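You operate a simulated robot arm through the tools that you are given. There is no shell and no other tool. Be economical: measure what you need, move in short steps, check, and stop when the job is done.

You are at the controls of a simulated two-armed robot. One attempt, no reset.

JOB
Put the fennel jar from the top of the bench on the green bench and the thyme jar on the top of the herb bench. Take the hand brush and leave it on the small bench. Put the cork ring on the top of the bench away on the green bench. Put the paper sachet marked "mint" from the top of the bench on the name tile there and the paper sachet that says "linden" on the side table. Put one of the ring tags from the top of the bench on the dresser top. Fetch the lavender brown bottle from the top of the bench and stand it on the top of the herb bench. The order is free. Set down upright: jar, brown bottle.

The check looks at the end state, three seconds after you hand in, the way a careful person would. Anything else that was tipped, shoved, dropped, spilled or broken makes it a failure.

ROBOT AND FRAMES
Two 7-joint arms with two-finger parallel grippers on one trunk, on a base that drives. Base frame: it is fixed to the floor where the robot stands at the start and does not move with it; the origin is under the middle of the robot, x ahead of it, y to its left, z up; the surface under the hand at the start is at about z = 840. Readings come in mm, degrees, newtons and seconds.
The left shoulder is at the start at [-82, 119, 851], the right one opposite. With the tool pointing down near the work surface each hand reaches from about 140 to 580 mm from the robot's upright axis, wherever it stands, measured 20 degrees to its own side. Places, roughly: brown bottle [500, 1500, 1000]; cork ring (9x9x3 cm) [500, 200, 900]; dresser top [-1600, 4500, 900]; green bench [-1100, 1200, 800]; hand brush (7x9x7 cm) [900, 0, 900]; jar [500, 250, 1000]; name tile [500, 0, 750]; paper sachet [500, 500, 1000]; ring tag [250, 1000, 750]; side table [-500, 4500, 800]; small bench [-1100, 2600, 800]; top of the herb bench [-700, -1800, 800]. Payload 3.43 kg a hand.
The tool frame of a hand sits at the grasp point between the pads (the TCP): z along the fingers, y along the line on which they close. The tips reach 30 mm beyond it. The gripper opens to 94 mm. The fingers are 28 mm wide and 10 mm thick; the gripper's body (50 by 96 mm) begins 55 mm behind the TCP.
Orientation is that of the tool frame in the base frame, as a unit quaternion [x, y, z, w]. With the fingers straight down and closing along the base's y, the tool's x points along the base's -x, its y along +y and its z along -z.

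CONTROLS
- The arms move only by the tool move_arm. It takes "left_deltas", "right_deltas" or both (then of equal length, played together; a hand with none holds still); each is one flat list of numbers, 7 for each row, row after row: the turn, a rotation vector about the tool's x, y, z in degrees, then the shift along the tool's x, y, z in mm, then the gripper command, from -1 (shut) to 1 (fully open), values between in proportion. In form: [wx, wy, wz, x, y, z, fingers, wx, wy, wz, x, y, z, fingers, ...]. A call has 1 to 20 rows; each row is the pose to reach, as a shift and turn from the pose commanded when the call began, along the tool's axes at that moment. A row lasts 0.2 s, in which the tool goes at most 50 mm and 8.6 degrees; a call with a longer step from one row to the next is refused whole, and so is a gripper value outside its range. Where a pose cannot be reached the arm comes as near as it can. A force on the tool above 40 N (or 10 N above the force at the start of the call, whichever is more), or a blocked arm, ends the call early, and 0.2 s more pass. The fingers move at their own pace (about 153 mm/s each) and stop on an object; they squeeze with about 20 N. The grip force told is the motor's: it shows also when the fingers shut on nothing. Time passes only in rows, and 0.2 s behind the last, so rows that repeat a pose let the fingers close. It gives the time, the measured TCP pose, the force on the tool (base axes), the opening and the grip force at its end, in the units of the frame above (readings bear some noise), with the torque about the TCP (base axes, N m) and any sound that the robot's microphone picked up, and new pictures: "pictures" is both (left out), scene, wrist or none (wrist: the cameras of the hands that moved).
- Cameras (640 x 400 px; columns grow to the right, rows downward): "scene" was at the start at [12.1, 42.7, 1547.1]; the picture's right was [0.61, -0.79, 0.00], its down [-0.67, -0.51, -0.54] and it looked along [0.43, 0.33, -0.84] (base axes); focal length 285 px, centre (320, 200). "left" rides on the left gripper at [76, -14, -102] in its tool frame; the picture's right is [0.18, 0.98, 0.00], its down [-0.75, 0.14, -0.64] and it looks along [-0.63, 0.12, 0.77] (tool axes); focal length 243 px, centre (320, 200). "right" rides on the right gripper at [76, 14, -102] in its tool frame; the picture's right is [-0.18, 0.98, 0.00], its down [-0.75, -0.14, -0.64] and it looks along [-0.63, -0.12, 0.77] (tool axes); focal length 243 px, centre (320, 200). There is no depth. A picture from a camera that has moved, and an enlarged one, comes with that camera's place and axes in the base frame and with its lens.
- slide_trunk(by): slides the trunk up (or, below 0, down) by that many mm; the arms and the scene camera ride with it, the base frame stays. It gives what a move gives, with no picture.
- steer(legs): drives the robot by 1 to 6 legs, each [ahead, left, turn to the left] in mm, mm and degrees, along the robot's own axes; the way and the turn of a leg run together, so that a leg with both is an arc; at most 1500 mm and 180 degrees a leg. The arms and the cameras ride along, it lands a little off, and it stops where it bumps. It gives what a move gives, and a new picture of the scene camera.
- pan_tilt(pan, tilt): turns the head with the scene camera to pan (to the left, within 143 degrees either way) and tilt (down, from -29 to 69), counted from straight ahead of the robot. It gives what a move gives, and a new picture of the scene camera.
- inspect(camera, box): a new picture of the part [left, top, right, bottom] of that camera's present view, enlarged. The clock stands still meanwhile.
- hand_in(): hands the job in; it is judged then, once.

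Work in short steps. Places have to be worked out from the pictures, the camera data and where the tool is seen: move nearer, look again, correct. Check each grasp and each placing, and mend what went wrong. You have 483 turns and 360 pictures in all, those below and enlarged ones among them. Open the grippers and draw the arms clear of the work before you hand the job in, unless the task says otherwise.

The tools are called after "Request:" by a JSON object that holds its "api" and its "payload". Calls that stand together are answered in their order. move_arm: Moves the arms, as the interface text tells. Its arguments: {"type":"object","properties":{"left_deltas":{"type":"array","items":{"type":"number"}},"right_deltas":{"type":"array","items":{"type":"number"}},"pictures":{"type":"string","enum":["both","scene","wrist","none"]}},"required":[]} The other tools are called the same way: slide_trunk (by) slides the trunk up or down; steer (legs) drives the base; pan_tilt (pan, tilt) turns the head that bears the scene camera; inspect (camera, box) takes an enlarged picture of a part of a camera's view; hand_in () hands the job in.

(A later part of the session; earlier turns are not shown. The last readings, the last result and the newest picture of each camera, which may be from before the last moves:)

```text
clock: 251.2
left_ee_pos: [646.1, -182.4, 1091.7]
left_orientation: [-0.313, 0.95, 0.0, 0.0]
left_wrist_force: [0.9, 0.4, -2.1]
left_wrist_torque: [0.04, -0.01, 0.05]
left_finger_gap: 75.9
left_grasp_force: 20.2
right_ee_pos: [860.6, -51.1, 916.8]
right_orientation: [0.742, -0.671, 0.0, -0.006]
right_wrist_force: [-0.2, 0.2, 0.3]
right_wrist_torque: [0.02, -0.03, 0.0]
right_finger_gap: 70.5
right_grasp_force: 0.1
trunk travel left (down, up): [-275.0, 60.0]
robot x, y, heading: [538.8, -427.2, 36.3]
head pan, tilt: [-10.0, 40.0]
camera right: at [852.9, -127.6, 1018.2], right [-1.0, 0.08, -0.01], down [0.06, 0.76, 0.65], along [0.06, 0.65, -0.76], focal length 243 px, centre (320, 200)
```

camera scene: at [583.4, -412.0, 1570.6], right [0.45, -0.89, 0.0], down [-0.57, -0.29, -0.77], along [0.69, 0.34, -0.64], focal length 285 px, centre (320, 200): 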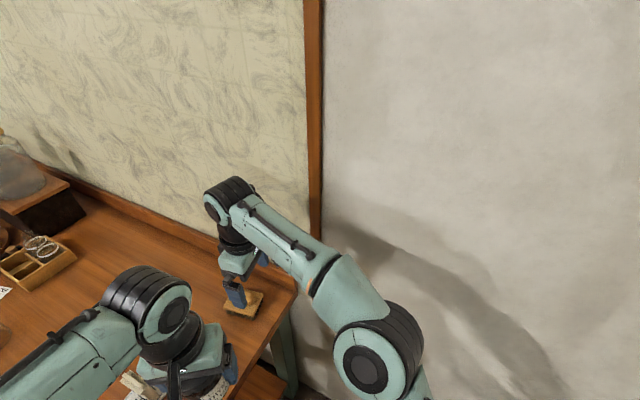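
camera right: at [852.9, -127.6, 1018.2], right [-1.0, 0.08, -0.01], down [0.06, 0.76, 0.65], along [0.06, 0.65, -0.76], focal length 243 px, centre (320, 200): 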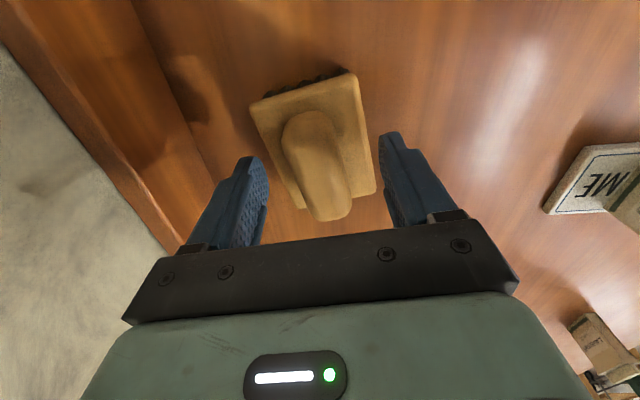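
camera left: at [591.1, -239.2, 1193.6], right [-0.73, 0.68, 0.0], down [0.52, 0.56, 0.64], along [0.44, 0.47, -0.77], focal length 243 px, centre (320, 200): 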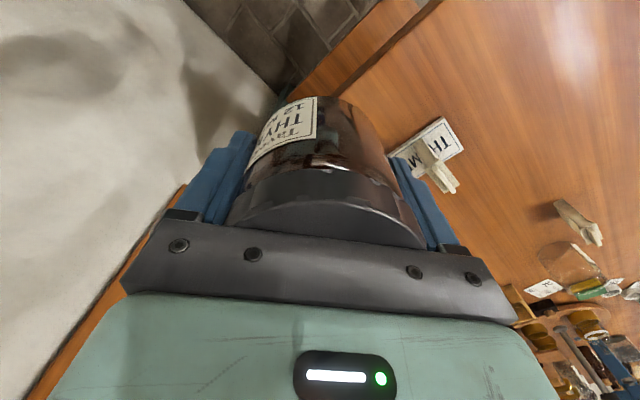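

The tips stand just above the brush plate, on both sides of the handle. I close.

Request:
{"api": "move_arm", "payload": {"right_deltas": [0, 0, 0, 0, 0, 0, 0, 0, 0, 0, 0, 0, 0, -1, 0, 0, 0, 0, 0, 0, -1], "pictures": "none"}}

Request:
{"api": "move_arm", "payload": {"right_deltas": [0, 0, 0, 0, 0, -15, -1, 0, 0, 0, 0, 0, -40, -1, 0, 0, 0, 5, 0, -70, -1], "pictures": "wrist"}}

```text
clock: 252.0
left_ee_pos: [643.8, -182.3, 1090.5]
left_orientation: [-0.313, 0.95, 0.0, 0.0]
left_wrist_force: [0.7, 0.3, -1.8]
left_wrist_torque: [0.0, 0.02, 0.01]
left_finger_gap: 75.9
left_grasp_force: 20.0
right_ee_pos: [859.4, -50.9, 917.3]
right_orientation: [0.741, -0.671, 0.0, -0.005]
right_wrist_force: [0.3, -0.2, 1.2]
right_wrist_torque: [-0.01, 0.0, -0.03]
right_finger_gap: 29.5
right_grasp_force: 20.0
trunk travel left (down, up): [-275.0, 60.0]
robot x, y, heading: [541.7, -424.6, 36.1]
head pan, tilt: [-10.0, 40.0]
```

```text
clock: 252.8
left_ee_pos: [645.5, -181.2, 1091.8]
left_orientation: [-0.314, 0.949, -0.001, 0.0]
left_wrist_force: [0.2, -0.9, -1.5]
left_wrist_torque: [0.0, 0.01, 0.0]
left_finger_gap: 75.9
left_grasp_force: 19.6
right_ee_pos: [854.6, -61.3, 976.0]
right_orientation: [0.743, -0.669, 0.001, -0.005]
right_wrist_force: [-0.5, 0.6, -0.6]
right_wrist_torque: [0.02, -0.02, 0.02]
right_finger_gap: 29.6
right_grasp_force: 20.3
right hand out of reach, approached as far as the arm can: row 2, 3
trunk travel left (down, up): [-275.0, 60.0]
robot x, y, heading: [539.8, -424.6, 36.5]
head pan, tilt: [-10.0, 40.0]
camera right: at [847.5, -138.5, 1076.7], right [-1.0, 0.08, -0.01], down [0.06, 0.76, 0.65], along [0.06, 0.65, -0.76], focal length 243 px, centre (320, 200)
```

right: 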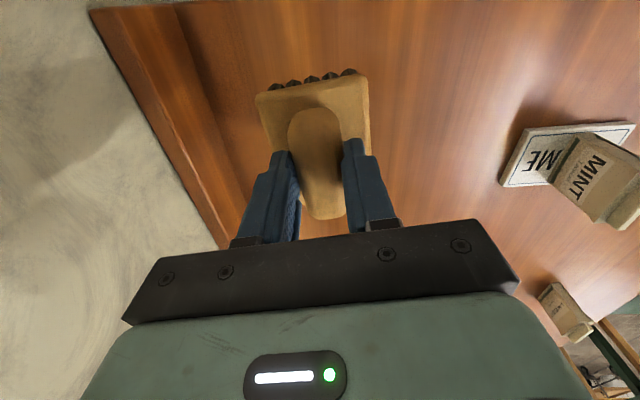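

The brush is up. I bring it back, turning the wrist home.

Request:
{"api": "move_arm", "payload": {"right_deltas": [0, 0, 7, 30, 8, -15, -1, 0, 0, 14, 60, 20, -30, -1, 0, 0, 21, 90, 30, -45, -1, 0, 0, 28, 120, 40, -60, -1, 0, 0, 36, 150, 50, -75, -1, 0, 0, 44, 180, 60, -90, -1, 0, 0, 52, 208, 70, -105, -1, 0, 0, 59, 233, 80, -110, -1], "pictures": "both"}}

```text
clock: 254.6
left_ee_pos: [646.0, -182.8, 1091.9]
left_orientation: [-0.313, 0.95, 0.0, 0.0]
left_wrist_force: [0.0, -0.3, -1.1]
left_wrist_torque: [0.02, -0.03, 0.02]
left_finger_gap: 76.0
left_grasp_force: 20.0
right_ee_pos: [796.3, -304.5, 1083.2]
right_orientation: [-0.315, 0.949, 0.002, 0.006]
right_wrist_force: [0.0, -0.8, -0.9]
right_wrist_torque: [-0.02, 0.01, 0.06]
right_finger_gap: 29.5
right_grasp_force: 19.6
trunk travel left (down, up): [-275.0, 60.0]
robot x, y, heading: [545.0, -426.4, 36.6]
head pan, tilt: [-10.0, 40.0]
camera scene: at [583.3, -414.4, 1570.6], right [0.45, -0.89, 0.0], down [-0.57, -0.29, -0.77], along [0.69, 0.34, -0.64], focal length 285 px, centre (320, 200)
camera right: at [726.2, -338.5, 1183.8], right [-0.44, 0.9, 0.0], down [0.68, 0.33, 0.65], along [0.58, 0.29, -0.76], focal length 243 px, centre (320, 200)
```

scene: 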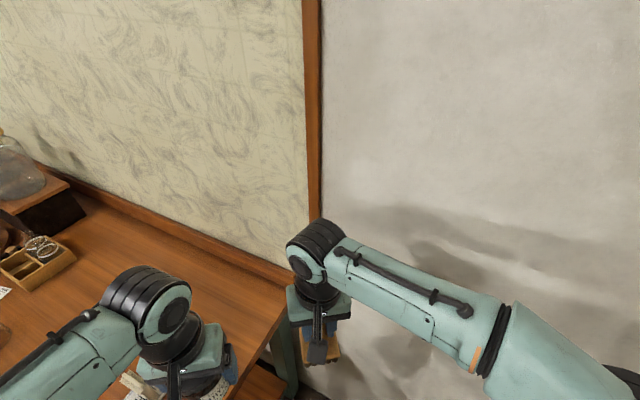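
right: 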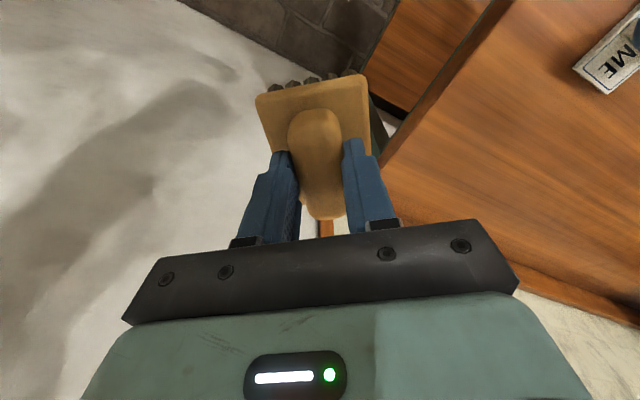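

Both are held. I back off, turn to face the herb bench and look.

Request:
{"api": "steer", "payload": {"legs": [[-400, 0, 0], [0, 0, -126.5], [0, -500, 0]]}}

Request:
{"api": "pan_tilt", "payload": {"pan": 0, "tilt": 40}}

```text
clock: 266.9
left_ee_pos: [-147.8, -886.0, 1090.1]
left_orientation: [0.718, 0.696, 0.0, 0.0]
left_wrist_force: [-0.2, -0.7, -1.6]
left_wrist_torque: [0.05, 0.02, -0.01]
left_finger_gap: 76.0
left_grasp_force: 20.0
right_ee_pos: [-338.2, -930.0, 1083.1]
right_orientation: [0.716, 0.698, -0.004, 0.004]
right_wrist_force: [-0.8, 0.7, -1.8]
right_wrist_torque: [0.05, 0.01, 0.01]
right_finger_gap: 29.4
right_grasp_force: 20.1
trunk travel left (down, up): [-275.0, 60.0]
robot x, y, heading: [-277.4, -653.7, -91.7]
head pan, tilt: [-10.0, 40.0]
camera scene: at [-291.1, -692.4, 1570.6], right [-0.98, 0.2, 0.0], down [0.13, 0.63, -0.77], along [-0.16, -0.75, -0.64], focal length 285 px, centre (320, 200)
```

scene: 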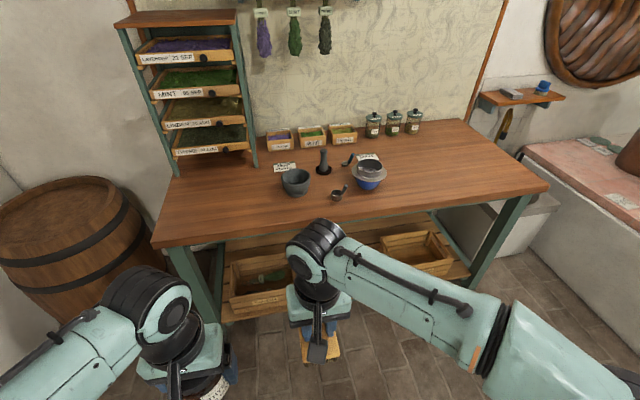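

```text
clock: 267.6
left_ee_pos: [-148.5, -886.1, 1091.9]
left_orientation: [0.718, 0.696, 0.0, 0.0]
left_wrist_force: [0.4, -1.2, -1.8]
left_wrist_torque: [-0.03, -0.01, -0.01]
left_finger_gap: 76.2
left_grasp_force: 20.0
right_ee_pos: [-338.5, -929.2, 1083.7]
right_orientation: [0.716, 0.698, -0.004, 0.003]
right_wrist_force: [0.1, -0.1, -0.9]
right_wrist_torque: [0.03, 0.02, -0.01]
right_finger_gap: 29.8
right_grasp_force: 20.5
trunk travel left (down, up): [-275.0, 60.0]
robot x, y, heading: [-272.1, -651.7, -91.6]
head pan, tilt: [0.0, 40.0]
camera scene: at [-276.4, -694.1, 1570.6], right [-1.0, 0.03, 0.0], down [0.02, 0.64, -0.77], along [-0.02, -0.77, -0.64], focal length 285 px, centre (320, 200)
```

scene: 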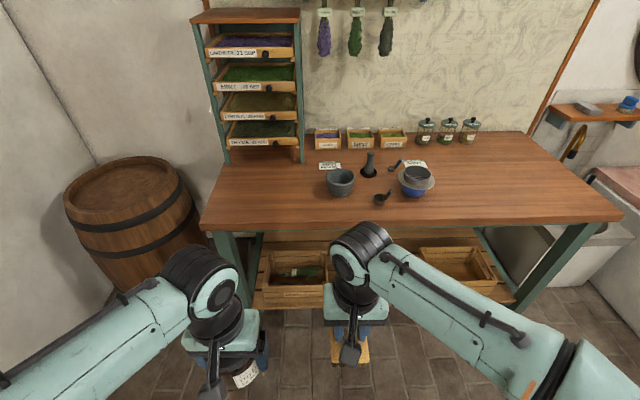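

The herb bench has a free left-front area. I drive closer; the jar will go at about [-70, -1530] with the left hand.

Request:
{"api": "steer", "payload": {"legs": [[455, 60, 1.6]]}}

Request:
{"api": "pan_tilt", "payload": {"pan": 15, "tilt": 55}}

```text
clock: 270.4
left_ee_pos: [-89.8, -1330.7, 1092.7]
left_orientation: [0.708, 0.706, 0.0, 0.0]
left_wrist_force: [0.8, 1.1, -1.0]
left_wrist_torque: [0.05, 0.0, 0.02]
left_finger_gap: 75.8
left_grasp_force: 20.3
right_ee_pos: [-276.6, -1378.4, 1081.7]
right_orientation: [0.706, 0.708, -0.004, 0.004]
right_wrist_force: [-0.5, 0.2, -0.3]
right_wrist_torque: [-0.01, 0.03, 0.01]
right_finger_gap: 29.4
right_grasp_force: 20.5
trunk travel left (down, up): [-275.0, 60.0]
robot x, y, heading: [-219.5, -1103.9, -89.9]
head pan, tilt: [0.0, 40.0]
camera scene: at [-222.5, -1141.8, 1570.5], right [-1.0, 0.0, 0.0], down [0.0, 0.64, -0.77], along [0.0, -0.77, -0.64], focal length 285 px, centre (320, 200)
```

scene: 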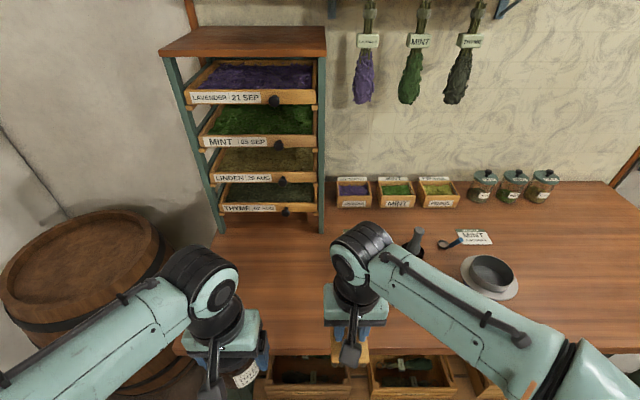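

```text
clock: 271.1
left_ee_pos: [-88.6, -1329.8, 1091.8]
left_orientation: [0.709, 0.705, 0.0, 0.0]
left_wrist_force: [-0.6, 0.7, -2.2]
left_wrist_torque: [0.01, 0.01, 0.01]
left_finger_gap: 75.9
left_grasp_force: 20.0
right_ee_pos: [-277.7, -1376.9, 1082.6]
right_orientation: [0.707, 0.707, -0.003, 0.004]
right_wrist_force: [0.0, -0.6, -1.1]
right_wrist_torque: [-0.01, -0.03, -0.01]
right_finger_gap: 29.5
right_grasp_force: 20.0
trunk travel left (down, up): [-275.0, 60.0]
robot x, y, heading: [-221.1, -1099.3, -90.2]
head pan, tilt: [15.0, 55.0]
camera scene: at [-204.0, -1126.1, 1549.9], right [-0.97, -0.25, 0.0], down [-0.21, 0.79, -0.57], along [0.15, -0.56, -0.82], focal length 285 px, centre (320, 200)
```

scene: 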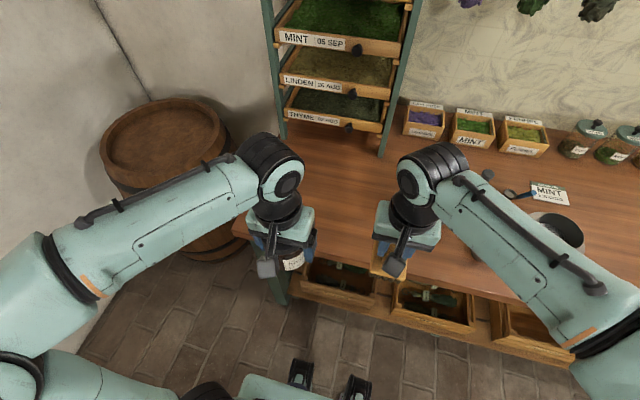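

The herb bench is lower (about z 766) and its front edge nearer y -1485, so I drive 70 mm further ahead, then extend the left hand over it.

Request:
{"api": "steer", "payload": {"legs": [[70, 0, 0]]}}

Request:
{"api": "move_arm", "payload": {"left_deltas": [0, 0, 0, -40, 5, 0, -1, 0, 0, 0, -80, 5, 0, -1, 0, 0, 0, -120, 5, 0, -1, 0, 0, 0, -160, 5, 15, -1, 0, 0, 0, -190, 5, 50, -1, 0, 0, 0, -190, 5, 95, -1, 0, 0, 0, -190, 5, 130, -1], "pictures": "both"}}

```text
clock: 272.1
left_ee_pos: [-91.2, -1399.8, 1091.7]
left_orientation: [0.709, 0.706, 0.0, 0.0]
left_wrist_force: [0.5, -0.9, -1.5]
left_wrist_torque: [0.02, -0.01, -0.01]
left_finger_gap: 75.8
left_grasp_force: 19.5
right_ee_pos: [-278.9, -1448.6, 1081.9]
right_orientation: [0.706, 0.708, -0.003, 0.005]
right_wrist_force: [0.4, 0.0, -1.7]
right_wrist_torque: [-0.01, 0.0, 0.01]
right_finger_gap: 29.6
right_grasp_force: 20.5
trunk travel left (down, up): [-275.0, 60.0]
robot x, y, heading: [-223.3, -1168.5, -90.2]
head pan, tilt: [15.0, 55.0]
camera scene: at [-204.2, -1196.7, 1549.8], right [-0.97, -0.25, 0.0], down [-0.21, 0.79, -0.57], along [0.15, -0.55, -0.82], focal length 285 px, centre (320, 200)
```

scene: 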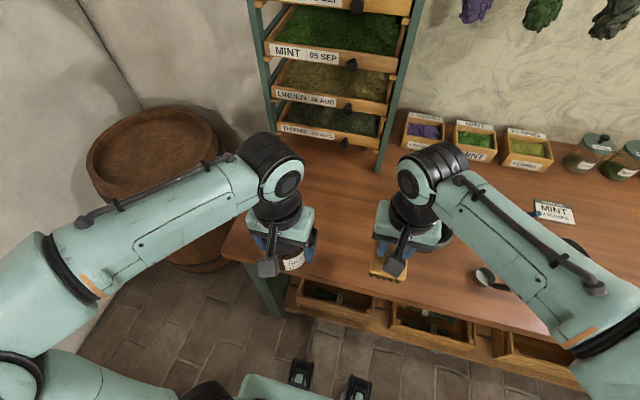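

```text
clock: 273.8
left_ee_pos: [-88.7, -1589.5, 960.4]
left_orientation: [0.709, 0.705, 0.001, 0.001]
left_wrist_force: [-0.1, -0.1, -1.6]
left_wrist_torque: [0.0, -0.02, -0.04]
left_finger_gap: 75.6
left_grasp_force: 20.1
right_ee_pos: [-278.5, -1448.5, 1082.7]
right_orientation: [0.707, 0.708, -0.003, 0.003]
right_wrist_force: [0.3, -0.3, -0.6]
right_wrist_torque: [-0.01, -0.02, 0.0]
right_finger_gap: 29.5
right_grasp_force: 19.8
trunk travel left (down, up): [-275.0, 60.0]
robot x, y, heading: [-224.9, -1170.6, -90.2]
head pan, tilt: [15.0, 55.0]
camera scene: at [-204.1, -1196.5, 1549.9], right [-0.97, -0.25, 0.0], down [-0.21, 0.79, -0.57], along [0.15, -0.55, -0.82], focal length 285 px, centre (320, 200)
camera left: at [-102.5, -1513.0, 1061.7], right [0.98, 0.18, 0.0], down [0.14, -0.75, 0.64], along [0.12, -0.63, -0.77], focal length 243 px, centre (320, 200)
```

scene: 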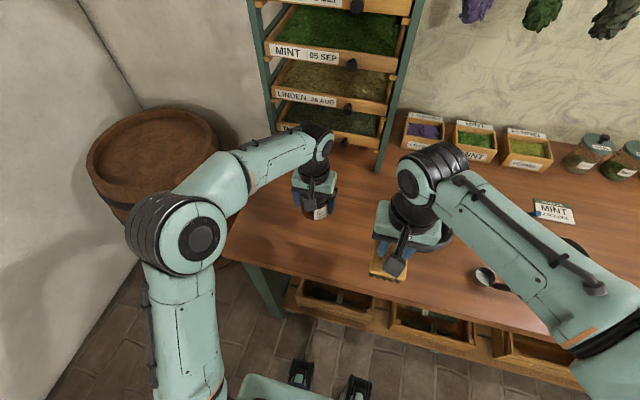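
left: 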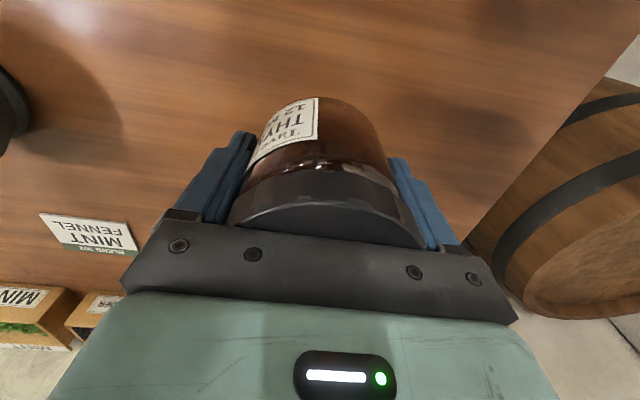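

Request:
{"api": "move_arm", "payload": {"left_deltas": [0, 0, 0, 0, 0, 10, -1, 0, 0, 0, 0, 0, 20, -1, 0, 0, 0, 0, 0, 30, -1, 0, 0, 0, 0, 0, 40, -1], "pictures": "none"}}

Request:
{"api": "move_arm", "payload": {"left_deltas": [0, 0, 0, 0, 0, 6, -1, 0, 0, 0, 0, 0, 12, -1, 0, 0, 0, 0, 0, 18, -1, 0, 0, 0, 0, 0, 24, -1], "pictures": "wrist"}}

```text
clock: 274.8
left_ee_pos: [-87.0, -1590.7, 919.9]
left_orientation: [0.709, 0.706, 0.0, -0.001]
left_wrist_force: [0.2, -0.6, -1.8]
left_wrist_torque: [-0.02, 0.02, 0.0]
left_finger_gap: 75.6
left_grasp_force: 19.5
right_ee_pos: [-277.7, -1448.1, 1083.2]
right_orientation: [0.706, 0.708, -0.003, 0.004]
right_wrist_force: [0.9, -0.5, -1.3]
right_wrist_torque: [-0.01, 0.03, 0.03]
right_finger_gap: 29.7
right_grasp_force: 20.6
trunk travel left (down, up): [-275.0, 60.0]
robot x, y, heading: [-222.8, -1170.9, -90.4]
head pan, tilt: [15.0, 55.0]
```

```text
clock: 275.8
left_ee_pos: [-85.9, -1590.1, 898.7]
left_orientation: [0.709, 0.705, 0.0, 0.0]
left_wrist_force: [-0.4, 0.7, -1.9]
left_wrist_torque: [0.01, 0.01, 0.05]
left_finger_gap: 75.9
left_grasp_force: 19.9
right_ee_pos: [-278.2, -1447.5, 1082.3]
right_orientation: [0.707, 0.707, -0.003, 0.005]
right_wrist_force: [-0.2, 1.0, -0.5]
right_wrist_torque: [0.0, 0.01, 0.02]
right_finger_gap: 29.6
right_grasp_force: 19.8
trunk travel left (down, up): [-275.0, 60.0]
robot x, y, heading: [-224.1, -1171.5, -90.3]
head pan, tilt: [15.0, 55.0]
camera left: at [-100.9, -1513.6, 999.6], right [0.98, 0.18, 0.0], down [0.14, -0.75, 0.64], along [0.12, -0.63, -0.77], focal length 243 px, centre (320, 200)
```

left: 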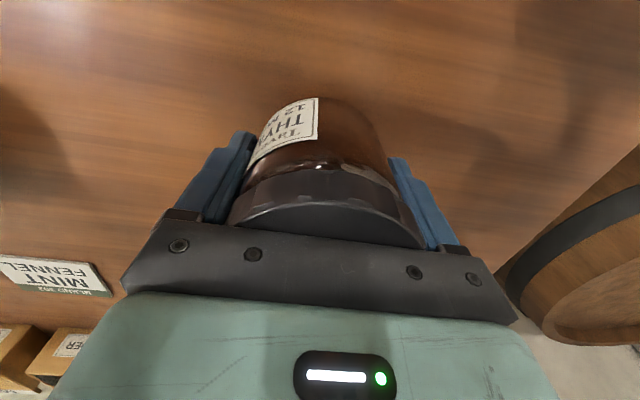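

Request:
{"api": "move_arm", "payload": {"left_deltas": [0, 0, 0, 0, 0, 6, -1, 0, 0, 0, 0, 0, 12, -1, 0, 0, 0, 0, 0, 18, -1, 0, 0, 0, 0, 0, 24, -1], "pictures": "wrist"}}

```text
clock: 276.9
left_ee_pos: [-86.2, -1590.9, 879.3]
left_orientation: [0.709, 0.706, -0.006, 0.004]
left_wrist_force: [1.4, 5.5, 14.6]
left_wrist_torque: [0.48, -0.17, 0.05]
left_finger_gap: 76.0
left_grasp_force: 19.7
right_ee_pos: [-277.6, -1446.4, 1082.5]
right_orientation: [0.706, 0.708, -0.004, 0.005]
right_wrist_force: [0.8, -0.2, -1.3]
right_wrist_torque: [0.02, -0.03, 0.02]
right_finger_gap: 29.6
right_grasp_force: 20.1
trunk travel left (down, up): [-275.0, 60.0]
robot x, y, heading: [-224.5, -1170.1, -90.0]
head pan, tilt: [15.0, 55.0]
stopped in row 4 (left hand): the force on the tool passed its limit at 42 N (the readings are from after the stop); the commanded pose is now the measured one
camera left: at [-101.1, -1513.2, 980.4], right [0.98, 0.18, -0.01], down [0.14, -0.75, 0.65], along [0.11, -0.64, -0.76], focal length 243 px, centre (320, 200)
```

left: 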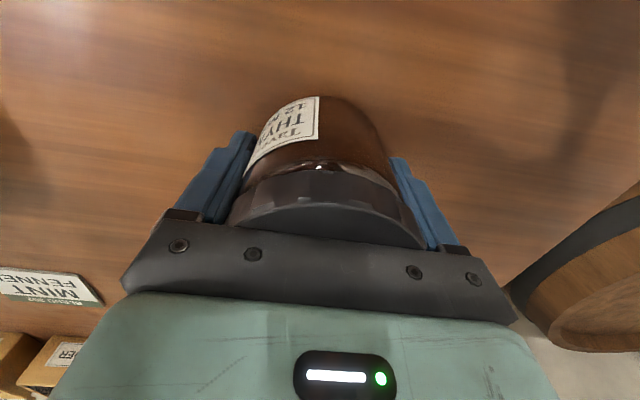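

Contact; herb bench top is at about 839. I release and rise.

Request:
{"api": "move_arm", "payload": {"left_deltas": [0, 0, 0, 0, 0, -1, -0.2, 0, 0, 0, 0, 0, -1, 0.8, 0, 0, 0, 0, 0, -1, 1, 0, 0, 0, 0, 0, -1, 1, 0, 0, 0, 0, 0, -30, 1, 0, 0, 0, 0, 0, -70, 1, 0, 0, 0, 0, 0, -115, 1, 0, 0, 0, 0, 0, -160, 1, 0, 0, 0, 0, 0, -200, 1], "pictures": "wrist"}}

```text
clock: 278.9
left_ee_pos: [-86.7, -1590.0, 1076.5]
left_orientation: [0.709, 0.706, -0.004, 0.003]
left_wrist_force: [0.3, -0.7, 0.2]
left_wrist_torque: [-0.02, -0.01, 0.01]
left_finger_gap: 94.2
left_grasp_force: 0.1
right_ee_pos: [-277.8, -1447.3, 1081.8]
right_orientation: [0.706, 0.708, -0.002, 0.003]
right_wrist_force: [-0.2, 0.6, -0.9]
right_wrist_torque: [0.0, -0.03, 0.02]
right_finger_gap: 29.4
right_grasp_force: 20.0
trunk travel left (down, up): [-275.0, 60.0]
robot x, y, heading: [-221.4, -1171.5, -90.1]
head pan, tilt: [15.0, 55.0]
camera left: at [-101.7, -1511.9, 1177.4], right [0.98, 0.18, 0.0], down [0.14, -0.75, 0.65], along [0.11, -0.64, -0.76], focal length 243 px, centre (320, 200)
```

left: 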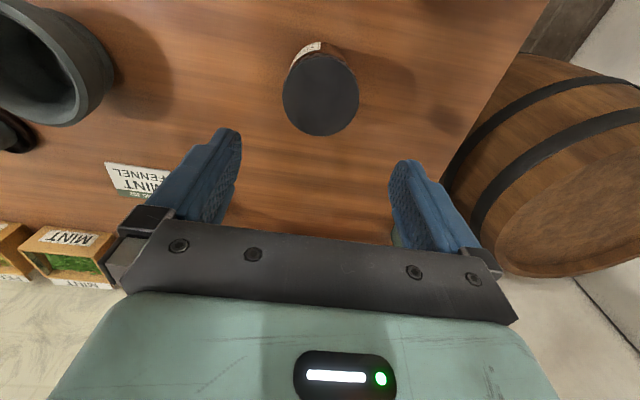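

The thyme jar stands on the herb bench. I retract and take the brush to the small bench, driving along the aisle facing -x.

Request:
{"api": "move_arm", "payload": {"left_deltas": [0, 0, 0, 45, 10, 0, 1, 0, 0, 0, 90, 20, 0, 1, 0, 0, 0, 135, 30, -10, 1, 0, 0, 0, 180, 40, -10, 1], "pictures": "none"}}

Request:
{"api": "steer", "payload": {"legs": [[-650, 0, 0], [0, 0, -90]]}}

```text
clock: 279.9
left_ee_pos: [-44.4, -1408.2, 1083.5]
left_orientation: [0.709, 0.706, -0.005, 0.004]
left_wrist_force: [-0.6, 0.1, 0.2]
left_wrist_torque: [-0.02, 0.0, 0.02]
left_finger_gap: 94.0
left_grasp_force: 0.1
right_ee_pos: [-277.7, -1446.5, 1082.3]
right_orientation: [0.706, 0.708, -0.005, 0.005]
right_wrist_force: [-0.5, 0.5, -1.0]
right_wrist_torque: [0.01, 0.01, 0.03]
right_finger_gap: 29.3
right_grasp_force: 20.1
trunk travel left (down, up): [-275.0, 60.0]
robot x, y, heading: [-221.2, -1168.1, -90.3]
head pan, tilt: [15.0, 55.0]
```

```text
clock: 287.3
left_ee_pos: [-457.9, -709.8, 1084.1]
left_orientation: [1.0, 0.011, -0.006, -0.001]
left_wrist_force: [0.2, -0.1, -0.5]
left_wrist_torque: [0.0, 0.01, -0.01]
left_finger_gap: 93.8
left_grasp_force: 0.0
right_ee_pos: [-501.6, -476.1, 1083.4]
right_orientation: [1.0, 0.014, -0.006, 0.001]
right_wrist_force: [-0.4, -0.3, -1.7]
right_wrist_torque: [0.01, -0.03, 0.02]
right_finger_gap: 29.5
right_grasp_force: 20.0
trunk travel left (down, up): [-275.0, 60.0]
robot x, y, heading: [-225.7, -524.1, -178.9]
head pan, tilt: [15.0, 55.0]
camera scene: at [-246.8, -543.2, 1549.9], right [-0.28, 0.96, 0.0], down [0.79, 0.23, -0.57], along [-0.55, -0.16, -0.82], focal length 285 px, centre (320, 200)
```

scene: 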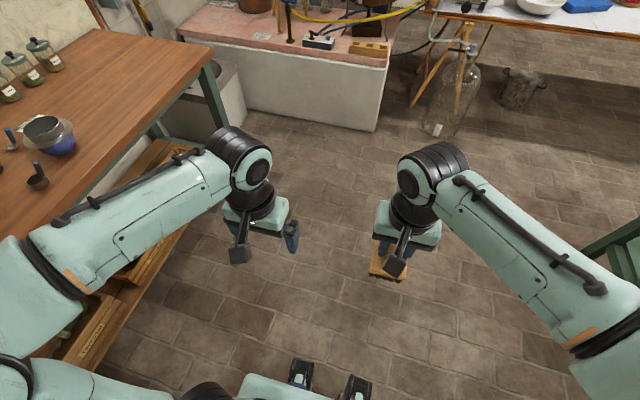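

Request:
{"api": "steer", "payload": {"legs": [[0, -1450, -1.1]]}}

Request:
{"api": "steer", "payload": {"legs": [[0, -1450, 0]]}}

Request:
{"api": "pan_tilt", "payload": {"pan": 0, "tilt": 45}}

```text
clock: 300.2
left_ee_pos: [-482.6, 746.0, 1084.3]
left_orientation: [1.0, 0.004, -0.006, -0.001]
left_wrist_force: [0.3, -0.7, 0.7]
left_wrist_torque: [0.03, 0.03, 0.02]
left_finger_gap: 94.2
left_grasp_force: 0.1
right_ee_pos: [-522.2, 978.4, 1082.4]
right_orientation: [1.0, 0.007, -0.004, 0.0]
right_wrist_force: [0.0, 0.8, -1.5]
right_wrist_torque: [0.0, -0.01, 0.0]
right_finger_gap: 29.4
right_grasp_force: 19.9
trunk travel left (down, up): [-275.0, 60.0]
robot x, y, heading: [-246.8, 926.4, -179.5]
head pan, tilt: [15.0, 55.0]
camera scene: at [-269.4, 909.8, 1549.9], right [-0.27, 0.96, 0.0], down [0.79, 0.22, -0.57], along [-0.55, -0.15, -0.82], focal length 285 px, centre (320, 200)
```

scene: 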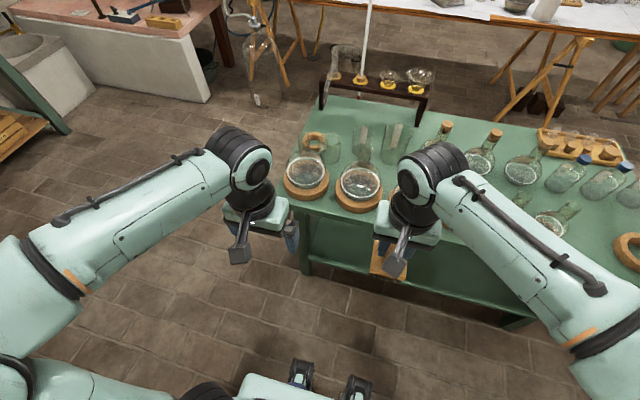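

```text
clock: 313.1
left_ee_pos: [-468.0, 2205.7, 1084.0]
left_orientation: [1.0, -0.021, -0.005, -0.001]
left_wrist_force: [-0.6, -0.2, 0.1]
left_wrist_torque: [0.03, -0.02, 0.01]
left_finger_gap: 94.0
left_grasp_force: 0.0
right_ee_pos: [-496.3, 2439.9, 1082.4]
right_orientation: [1.0, -0.017, -0.005, 0.001]
right_wrist_force: [-0.1, 0.2, -1.4]
right_wrist_torque: [0.01, -0.01, 0.0]
right_finger_gap: 29.5
right_grasp_force: 19.8
trunk travel left (down, up): [-275.0, 60.0]
robot x, y, heading: [-222.7, 2374.5, 177.8]
head pan, tilt: [15.0, 55.0]
camera scene: at [-246.7, 2357.7, 1549.9], right [-0.22, 0.98, 0.0], down [0.8, 0.18, -0.57], along [-0.56, -0.13, -0.82], focal length 285 px, centre (320, 200)
```

scene: 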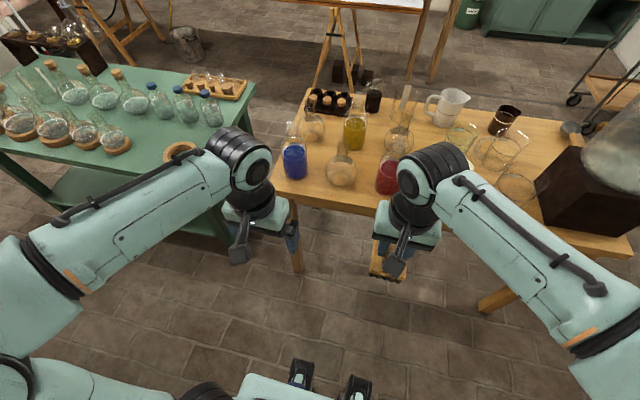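

```text
clock: 313.9
left_ee_pos: [-469.1, 2205.2, 1084.0]
left_orientation: [1.0, -0.021, -0.005, -0.001]
left_wrist_force: [0.3, 0.5, -1.2]
left_wrist_torque: [0.02, 0.0, 0.0]
left_finger_gap: 94.1
left_grasp_force: 0.1
right_ee_pos: [-496.2, 2440.1, 1082.6]
right_orientation: [1.0, -0.017, -0.005, -0.001]
right_wrist_force: [0.4, 0.6, -1.8]
right_wrist_torque: [0.03, -0.01, -0.03]
right_finger_gap: 29.3
right_grasp_force: 19.6
trunk travel left (down, up): [-275.0, 60.0]
robot x, y, heading: [-222.8, 2376.1, 177.6]
head pan, tilt: [0.0, 45.0]
camera scene: at [-257.6, 2376.7, 1563.3], right [0.04, 1.0, 0.0], down [0.71, -0.03, -0.71], along [-0.71, 0.03, -0.71], focal length 285 px, centre (320, 200)
```

scene: 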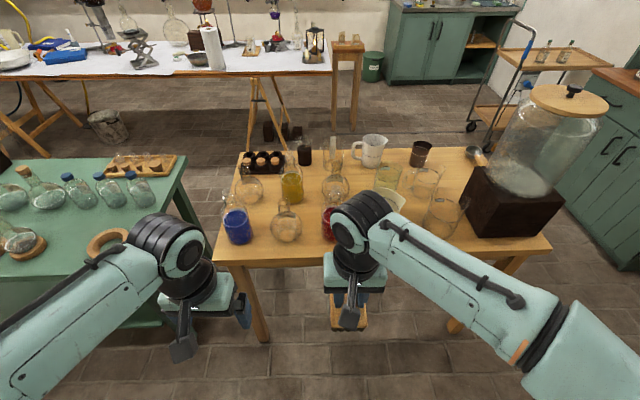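

The small bench is crowded in front of me. I drive 350 mm further along to view its other half.

Request:
{"api": "steer", "payload": {"legs": [[0, -380, 2.2]]}}

Request:
{"api": "inspect", "payload": {"camera": "scene", "box": [80, 100, 480, 350]}}

```text
clock: 317.7
left_ee_pos: [-452.7, 2574.3, 1082.9]
left_orientation: [1.0, -0.001, -0.005, -0.001]
left_wrist_force: [-0.7, 0.1, 1.0]
left_wrist_torque: [0.02, 0.0, -0.01]
left_finger_gap: 93.8
left_grasp_force: 0.1
right_ee_pos: [-491.1, 2807.8, 1082.4]
right_orientation: [1.0, 0.002, -0.005, 0.001]
right_wrist_force: [0.6, 0.2, -0.7]
right_wrist_torque: [0.04, -0.02, 0.03]
right_finger_gap: 29.5
right_grasp_force: 20.3
trunk travel left (down, up): [-275.0, 60.0]
robot x, y, heading: [-212.4, 2756.2, 179.9]
head pan, tilt: [0.0, 45.0]
camera scene: at [-249.4, 2754.9, 1563.3], right [0.0, 1.0, 0.0], down [0.71, 0.0, -0.71], along [-0.71, 0.0, -0.71], focal length 285 px, centre (320, 200)
```

scene: 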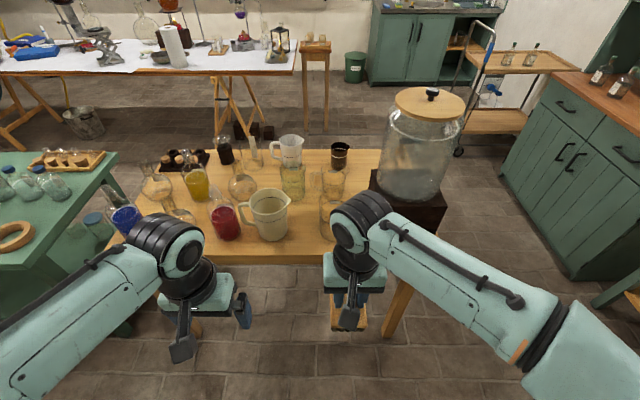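

```text
1.60 times, centred on (280, 225) of scene
camera zoom: at [-249.4, 2754.9, 1563.3], right [0.0, 1.0, 0.0], down [0.71, 0.0, -0.71], along [-0.71, 0.0, -0.71], focal length 456 px, centre (384, 160)
```

zoom: 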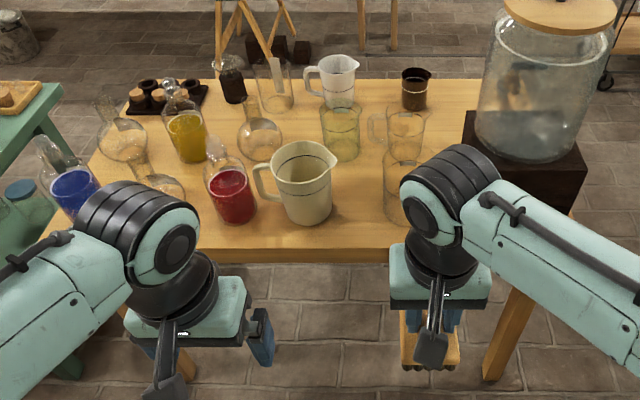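

I swing the right hand to the right to see the bench corner behind it.

Request:
{"api": "move_arm", "payload": {"right_deltas": [0, 0, 0, 10, -45, 0, -1, 0, 0, 0, 20, -90, 0, -1, 0, 0, 0, 30, -135, 0, -1, 0, 0, 0, 40, -180, 0, -1, 0, 0, 0, 40, -220, 0, -1], "pictures": "scene"}}

Request:
{"api": "inspect", "payload": {"camera": "scene", "box": [210, 120, 450, 270]}}

```text
clock: 318.9
left_ee_pos: [-453.4, 2575.7, 1083.7]
left_orientation: [1.0, -0.001, -0.005, -0.001]
left_wrist_force: [0.3, 0.0, -0.5]
left_wrist_torque: [0.0, 0.01, -0.01]
left_finger_gap: 93.8
left_grasp_force: 0.1
right_ee_pos: [-449.2, 3028.6, 1083.2]
right_orientation: [1.0, 0.003, -0.005, 0.001]
right_wrist_force: [0.0, 0.1, -1.1]
right_wrist_torque: [0.0, -0.04, 0.0]
right_finger_gap: 29.6
right_grasp_force: 20.0
trunk travel left (down, up): [-275.0, 60.0]
robot x, y, heading: [-210.4, 2749.9, 179.8]
head pan, tilt: [0.0, 45.0]
camera scene: at [-249.7, 2755.2, 1563.3], right [0.0, 1.0, 0.0], down [0.71, 0.0, -0.71], along [-0.71, 0.0, -0.71], focal length 285 px, centre (320, 200)
```

scene: 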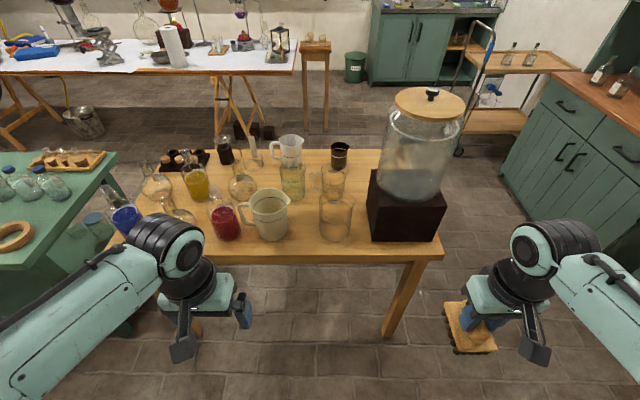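

```text
2.67 times, centred on (330, 195) of scene
camera zoom: at [-249.7, 2755.2, 1563.3], right [0.0, 1.0, 0.0], down [0.71, 0.0, -0.71], along [-0.71, 0.0, -0.71], focal length 760 px, centre (293, 213)
```

zoom: 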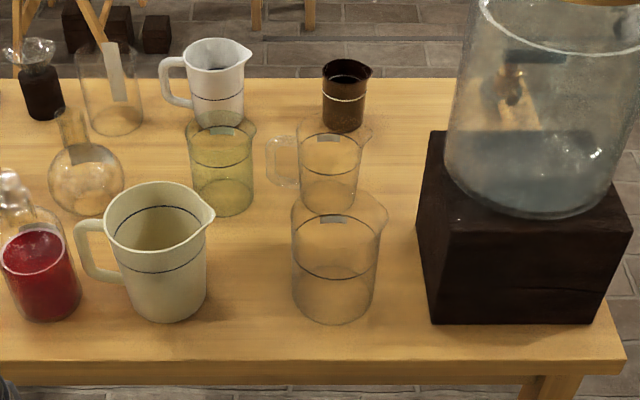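

There is a gap about 100 mm wide between the cream pitcher and the front beaker. I drive 200 mm closer to measure height and positions from a second view.

Request:
{"api": "steer", "payload": {"legs": [[200, 0, 0]]}}

Request:
{"api": "pan_tilt", "payload": {"pan": 0, "tilt": 60}}

Request:
{"api": "inspect", "payload": {"camera": "scene", "box": [210, 60, 450, 210]}}

```text
clock: 320.5
left_ee_pos: [-652.2, 2574.6, 1083.1]
left_orientation: [1.0, 0.0, -0.006, -0.001]
left_wrist_force: [-0.6, -0.6, 0.6]
left_wrist_torque: [-0.02, -0.03, -0.01]
left_finger_gap: 93.7
left_grasp_force: 0.1
right_ee_pos: [-649.9, 3027.0, 1082.2]
right_orientation: [1.0, 0.002, -0.005, 0.0]
right_wrist_force: [-0.3, -0.1, -1.2]
right_wrist_torque: [-0.01, -0.01, -0.01]
right_finger_gap: 29.3
right_grasp_force: 19.8
trunk travel left (down, up): [-275.0, 60.0]
robot x, y, heading: [-411.3, 2757.5, 180.0]
head pan, tilt: [0.0, 45.0]
camera scene: at [-449.3, 2755.1, 1563.2], right [0.0, 1.0, 0.0], down [0.71, 0.0, -0.71], along [-0.71, 0.0, -0.71], focal length 285 px, centre (320, 200)
```

scene: 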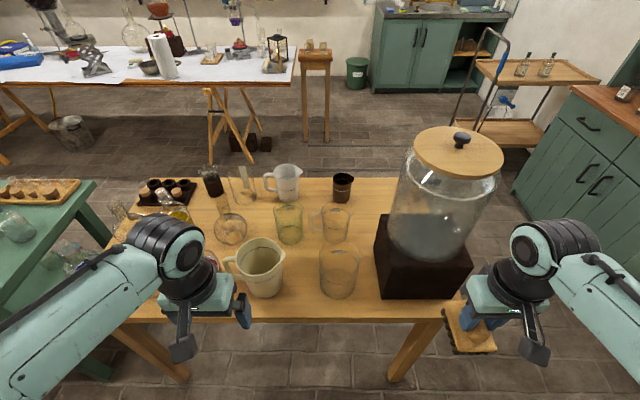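

```text
clock: 321.3
left_ee_pos: [-651.3, 2575.4, 1083.1]
left_orientation: [1.0, 0.0, -0.006, -0.001]
left_wrist_force: [-0.3, 0.1, 0.1]
left_wrist_torque: [-0.01, -0.02, 0.01]
left_finger_gap: 93.9
left_grasp_force: 0.0
right_ee_pos: [-648.3, 3027.9, 1081.6]
right_orientation: [1.0, 0.003, -0.006, 0.001]
right_wrist_force: [0.1, -0.8, -1.3]
right_wrist_torque: [-0.01, -0.03, 0.0]
right_finger_gap: 29.4
right_grasp_force: 19.9
trunk travel left (down, up): [-275.0, 60.0]
robot x, y, heading: [-411.4, 2753.5, 179.8]
head pan, tilt: [0.0, 60.0]
camera scene: at [-434.0, 2755.1, 1543.9], right [0.0, 1.0, 0.0], down [0.87, 0.0, -0.5], along [-0.5, 0.0, -0.87], focal length 285 px, centre (320, 200)
```

scene: 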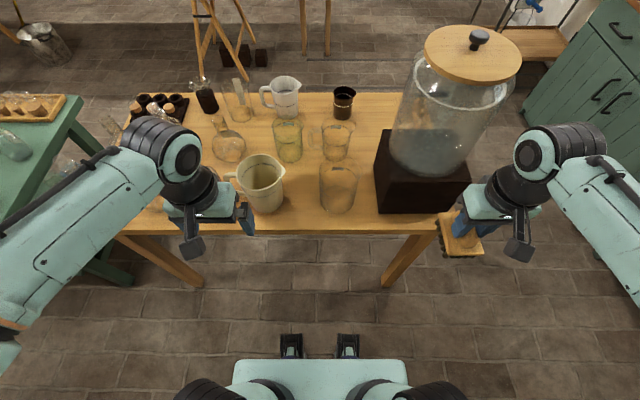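

```text
2.67 times, centred on (330, 135) of scene
camera zoom: at [-434.0, 2755.1, 1543.9], right [0.0, 1.0, 0.0], down [0.87, 0.0, -0.5], along [-0.5, 0.0, -0.87], focal length 760 px, centre (293, 373)
```

zoom: 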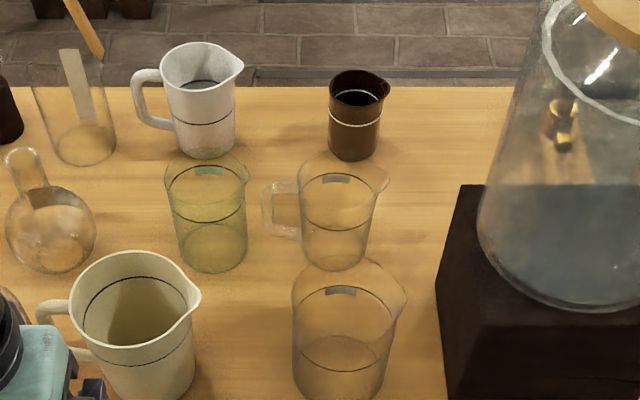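

Measured: bench top near z 818, front edge x about -751, gap centre y about 2709. I shift the robot 120 mm left, then bring the brush in front of the gap.

Request:
{"api": "steer", "payload": {"legs": [[0, 120, 0]]}}

Request:
{"api": "move_arm", "payload": {"right_deltas": [0, 0, 0, 0, 45, -5, -1, 0, 0, 0, 0, 90, -10, -1, 0, 0, 0, 0, 135, -15, -1, 0, 0, 0, 0, 180, -20, -1, 0, 0, 0, 0, 200, -20, -1], "pictures": "scene"}}

```text
clock: 323.0
left_ee_pos: [-653.0, 2455.2, 1083.7]
left_orientation: [1.0, 0.0, -0.005, -0.001]
left_wrist_force: [0.5, -0.6, 0.6]
left_wrist_torque: [0.0, -0.05, -0.02]
left_finger_gap: 93.8
left_grasp_force: 0.0
right_ee_pos: [-649.3, 2907.3, 1082.2]
right_orientation: [1.0, 0.003, -0.005, 0.0]
right_wrist_force: [0.5, 0.6, -0.9]
right_wrist_torque: [-0.02, -0.01, 0.02]
right_finger_gap: 29.8
right_grasp_force: 20.7
trunk travel left (down, up): [-275.0, 60.0]
robot x, y, heading: [-414.9, 2636.1, -179.9]
head pan, tilt: [0.0, 60.0]
camera scene: at [-434.2, 2634.7, 1543.8], right [0.0, 1.0, 0.0], down [0.87, 0.0, -0.5], along [-0.5, 0.0, -0.87], focal length 285 px, centre (320, 200)
```

scene: 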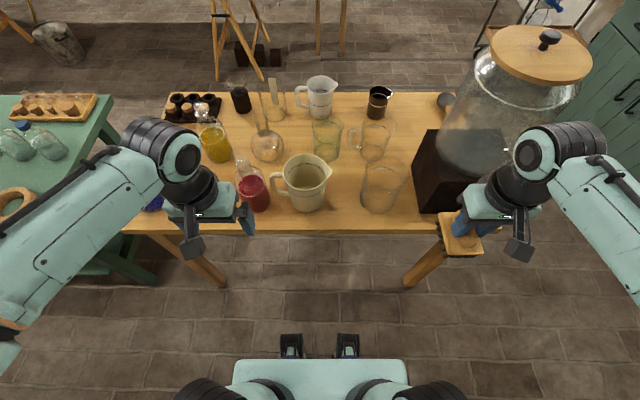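

```text
clock: 324.2
left_ee_pos: [-653.1, 2454.8, 1083.1]
left_orientation: [1.0, 0.0, -0.005, 0.0]
left_wrist_force: [-0.5, 0.5, -0.4]
left_wrist_torque: [0.01, 0.0, 0.0]
left_finger_gap: 94.0
left_grasp_force: 0.0
right_ee_pos: [-648.7, 2704.7, 1103.4]
right_orientation: [1.0, 0.003, -0.005, 0.0]
right_wrist_force: [0.1, 0.6, -1.2]
right_wrist_torque: [0.0, -0.01, -0.01]
right_finger_gap: 29.6
right_grasp_force: 19.7
trunk travel left (down, up): [-275.0, 60.0]
robot x, y, heading: [-409.5, 2636.4, -179.7]
head pan, tilt: [0.0, 60.0]
camera scene: at [-434.3, 2634.8, 1543.8], right [0.0, 1.0, 0.0], down [0.87, 0.0, -0.5], along [-0.5, 0.0, -0.87], focal length 285 px, centre (320, 200)
```

scene: 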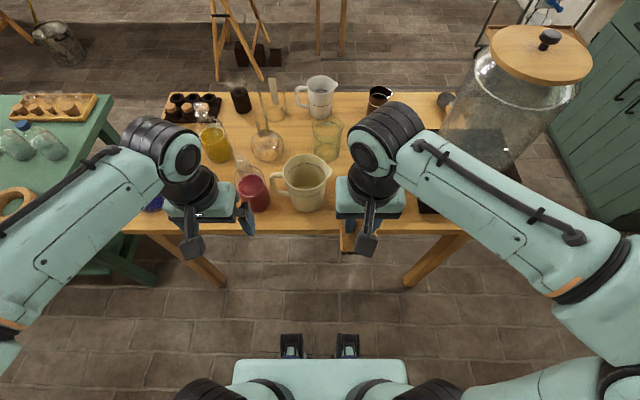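

Request:
{"api": "move_arm", "payload": {"right_deltas": [0, 0, 0, -40, -3, 0, -1, 0, 0, 0, -80, -3, 0, -1, 0, 0, 0, -120, -3, 0, -1, 0, 0, 0, -147, -3, 0, -1, 0, 0, 0, -147, -3, 25, -1], "pictures": "both"}}

```text
clock: 325.4
left_ee_pos: [-651.4, 2453.6, 1083.6]
left_orientation: [1.0, 0.001, -0.006, -0.001]
left_wrist_force: [-1.2, 0.6, 0.9]
left_wrist_torque: [0.01, 0.0, 0.0]
left_finger_gap: 94.0
left_grasp_force: 0.1
right_ee_pos: [-795.3, 2709.3, 1080.3]
right_orientation: [1.0, 0.004, -0.005, 0.001]
right_wrist_force: [0.5, -0.7, -1.4]
right_wrist_torque: [0.0, -0.02, 0.03]
right_finger_gap: 29.8
right_grasp_force: 20.3
trunk travel left (down, up): [-275.0, 60.0]
robot x, y, heading: [-409.4, 2636.6, -180.2]
head pan, tilt: [0.0, 60.0]
camera scene: at [-433.9, 2635.1, 1543.8], right [0.0, 1.0, 0.0], down [0.87, 0.0, -0.5], along [-0.5, 0.0, -0.87], focal length 285 px, centre (320, 200)
camera right: at [-717.6, 2696.2, 1180.2], right [-0.18, -0.98, 0.0], down [-0.75, 0.14, 0.65], along [-0.64, 0.11, -0.76], focal length 243 px, centre (320, 200)
```

scene: 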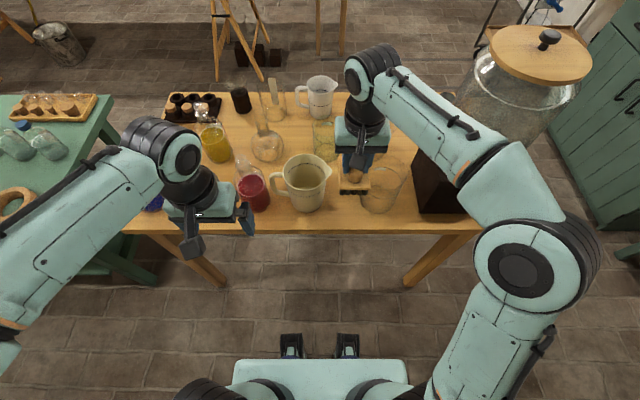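
right: 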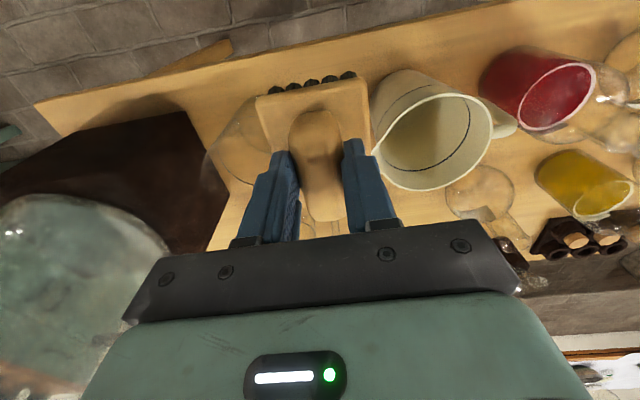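

Aligned in the gap. I lower to about 50 mm above the surface and check.

Request:
{"api": "move_arm", "payload": {"right_deltas": [0, 0, 0, 0, 0, 30, -1, 0, 0, 0, 0, 0, 60, -1, 0, 0, 0, 0, 0, 90, -1, 0, 0, 0, 0, 0, 115, -1], "pictures": "both"}}

```text
clock: 326.4
left_ee_pos: [-651.6, 2453.7, 1083.1]
left_orientation: [1.0, 0.0, -0.006, -0.002]
left_wrist_force: [-0.3, -0.2, 0.0]
left_wrist_torque: [0.02, -0.03, 0.02]
left_finger_gap: 93.9
left_grasp_force: 0.1
right_ee_pos: [-796.1, 2708.4, 962.3]
right_orientation: [1.0, 0.002, -0.006, 0.001]
right_wrist_force: [0.1, -0.5, -1.5]
right_wrist_torque: [0.02, 0.02, -0.01]
right_finger_gap: 29.3
right_grasp_force: 20.0
trunk travel left (down, up): [-275.0, 60.0]
robot x, y, heading: [-414.3, 2631.9, -180.0]
head pan, tilt: [0.0, 60.0]
camera scene: at [-434.4, 2634.9, 1543.8], right [0.0, 1.0, 0.0], down [0.87, 0.0, -0.5], along [-0.5, 0.0, -0.87], focal length 285 px, centre (320, 200)
camera right: at [-718.8, 2695.9, 1064.1], right [-0.18, -0.98, 0.0], down [-0.75, 0.14, 0.65], along [-0.64, 0.11, -0.76], focal length 243 px, centre (320, 200)
```

scene: 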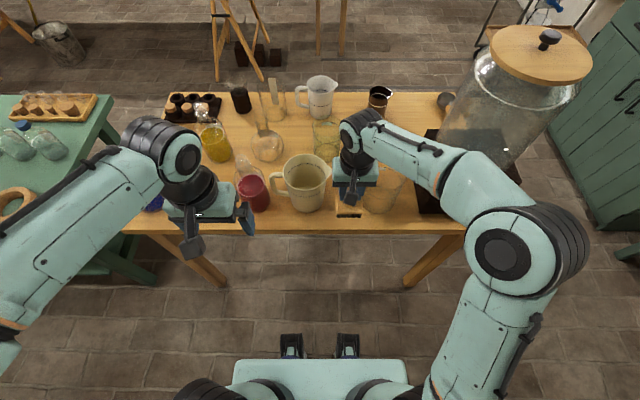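
right: 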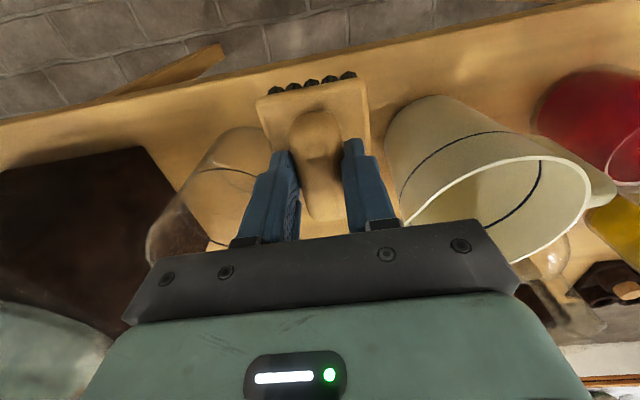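

The brush sits clear between pitcher and beaker. I lower in small steps to contact.

Request:
{"api": "move_arm", "payload": {"right_deltas": [0, 0, 0, 0, 0, 10, -1, 0, 0, 0, 0, 0, 20, -1, 0, 0, 0, 0, 0, 30, -1, 0, 0, 0, 0, 0, 40, -1], "pictures": "none"}}

Request:
{"api": "move_arm", "payload": {"right_deltas": [0, 0, 0, 0, 0, 5, -1, 0, 0, 0, 0, 0, 10, -1, 0, 0, 0, 0, 0, 15, -1], "pictures": "wrist"}}

```text
clock: 327.4
left_ee_pos: [-651.8, 2454.7, 1083.0]
left_orientation: [1.0, -0.001, -0.005, 0.0]
left_wrist_force: [-0.3, -0.8, 0.0]
left_wrist_torque: [0.01, -0.01, 0.01]
left_finger_gap: 94.0
left_grasp_force: 0.1
right_ee_pos: [-797.0, 2709.5, 922.7]
right_orientation: [1.0, 0.004, -0.005, 0.0]
right_wrist_force: [0.5, 0.1, -1.0]
right_wrist_torque: [0.01, 0.01, 0.02]
right_finger_gap: 29.4
right_grasp_force: 20.1
trunk travel left (down, up): [-275.0, 60.0]
robot x, y, heading: [-413.5, 2634.1, -179.9]
head pan, tilt: [0.0, 60.0]
```

```text
clock: 328.2
left_ee_pos: [-652.0, 2454.4, 1083.6]
left_orientation: [1.0, 0.0, -0.006, -0.001]
left_wrist_force: [-0.5, -0.4, 0.2]
left_wrist_torque: [-0.02, 0.02, 0.01]
left_finger_gap: 93.9
left_grasp_force: 0.1
right_ee_pos: [-797.7, 2709.5, 910.0]
right_orientation: [1.0, 0.003, -0.005, 0.001]
right_wrist_force: [-0.3, 0.0, -1.0]
right_wrist_torque: [-0.03, -0.03, -0.02]
right_finger_gap: 29.5
right_grasp_force: 19.9
trunk travel left (down, up): [-275.0, 60.0]
robot x, y, heading: [-415.8, 2637.9, -180.3]
head pan, tilt: [0.0, 60.0]
camera right: at [-720.2, 2696.0, 1009.3], right [-0.18, -0.98, 0.0], down [-0.75, 0.14, 0.65], along [-0.64, 0.11, -0.76], focal length 243 px, centre (320, 200)
```

right: 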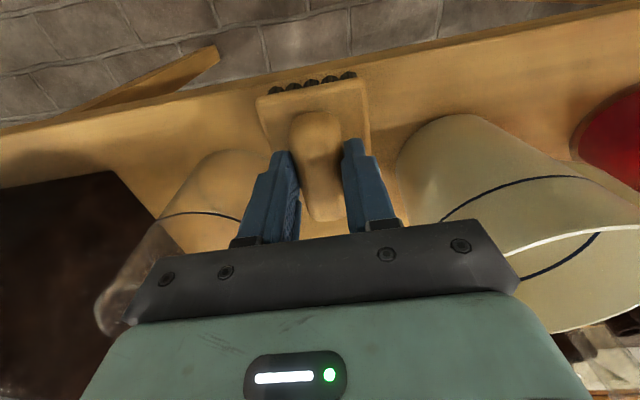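

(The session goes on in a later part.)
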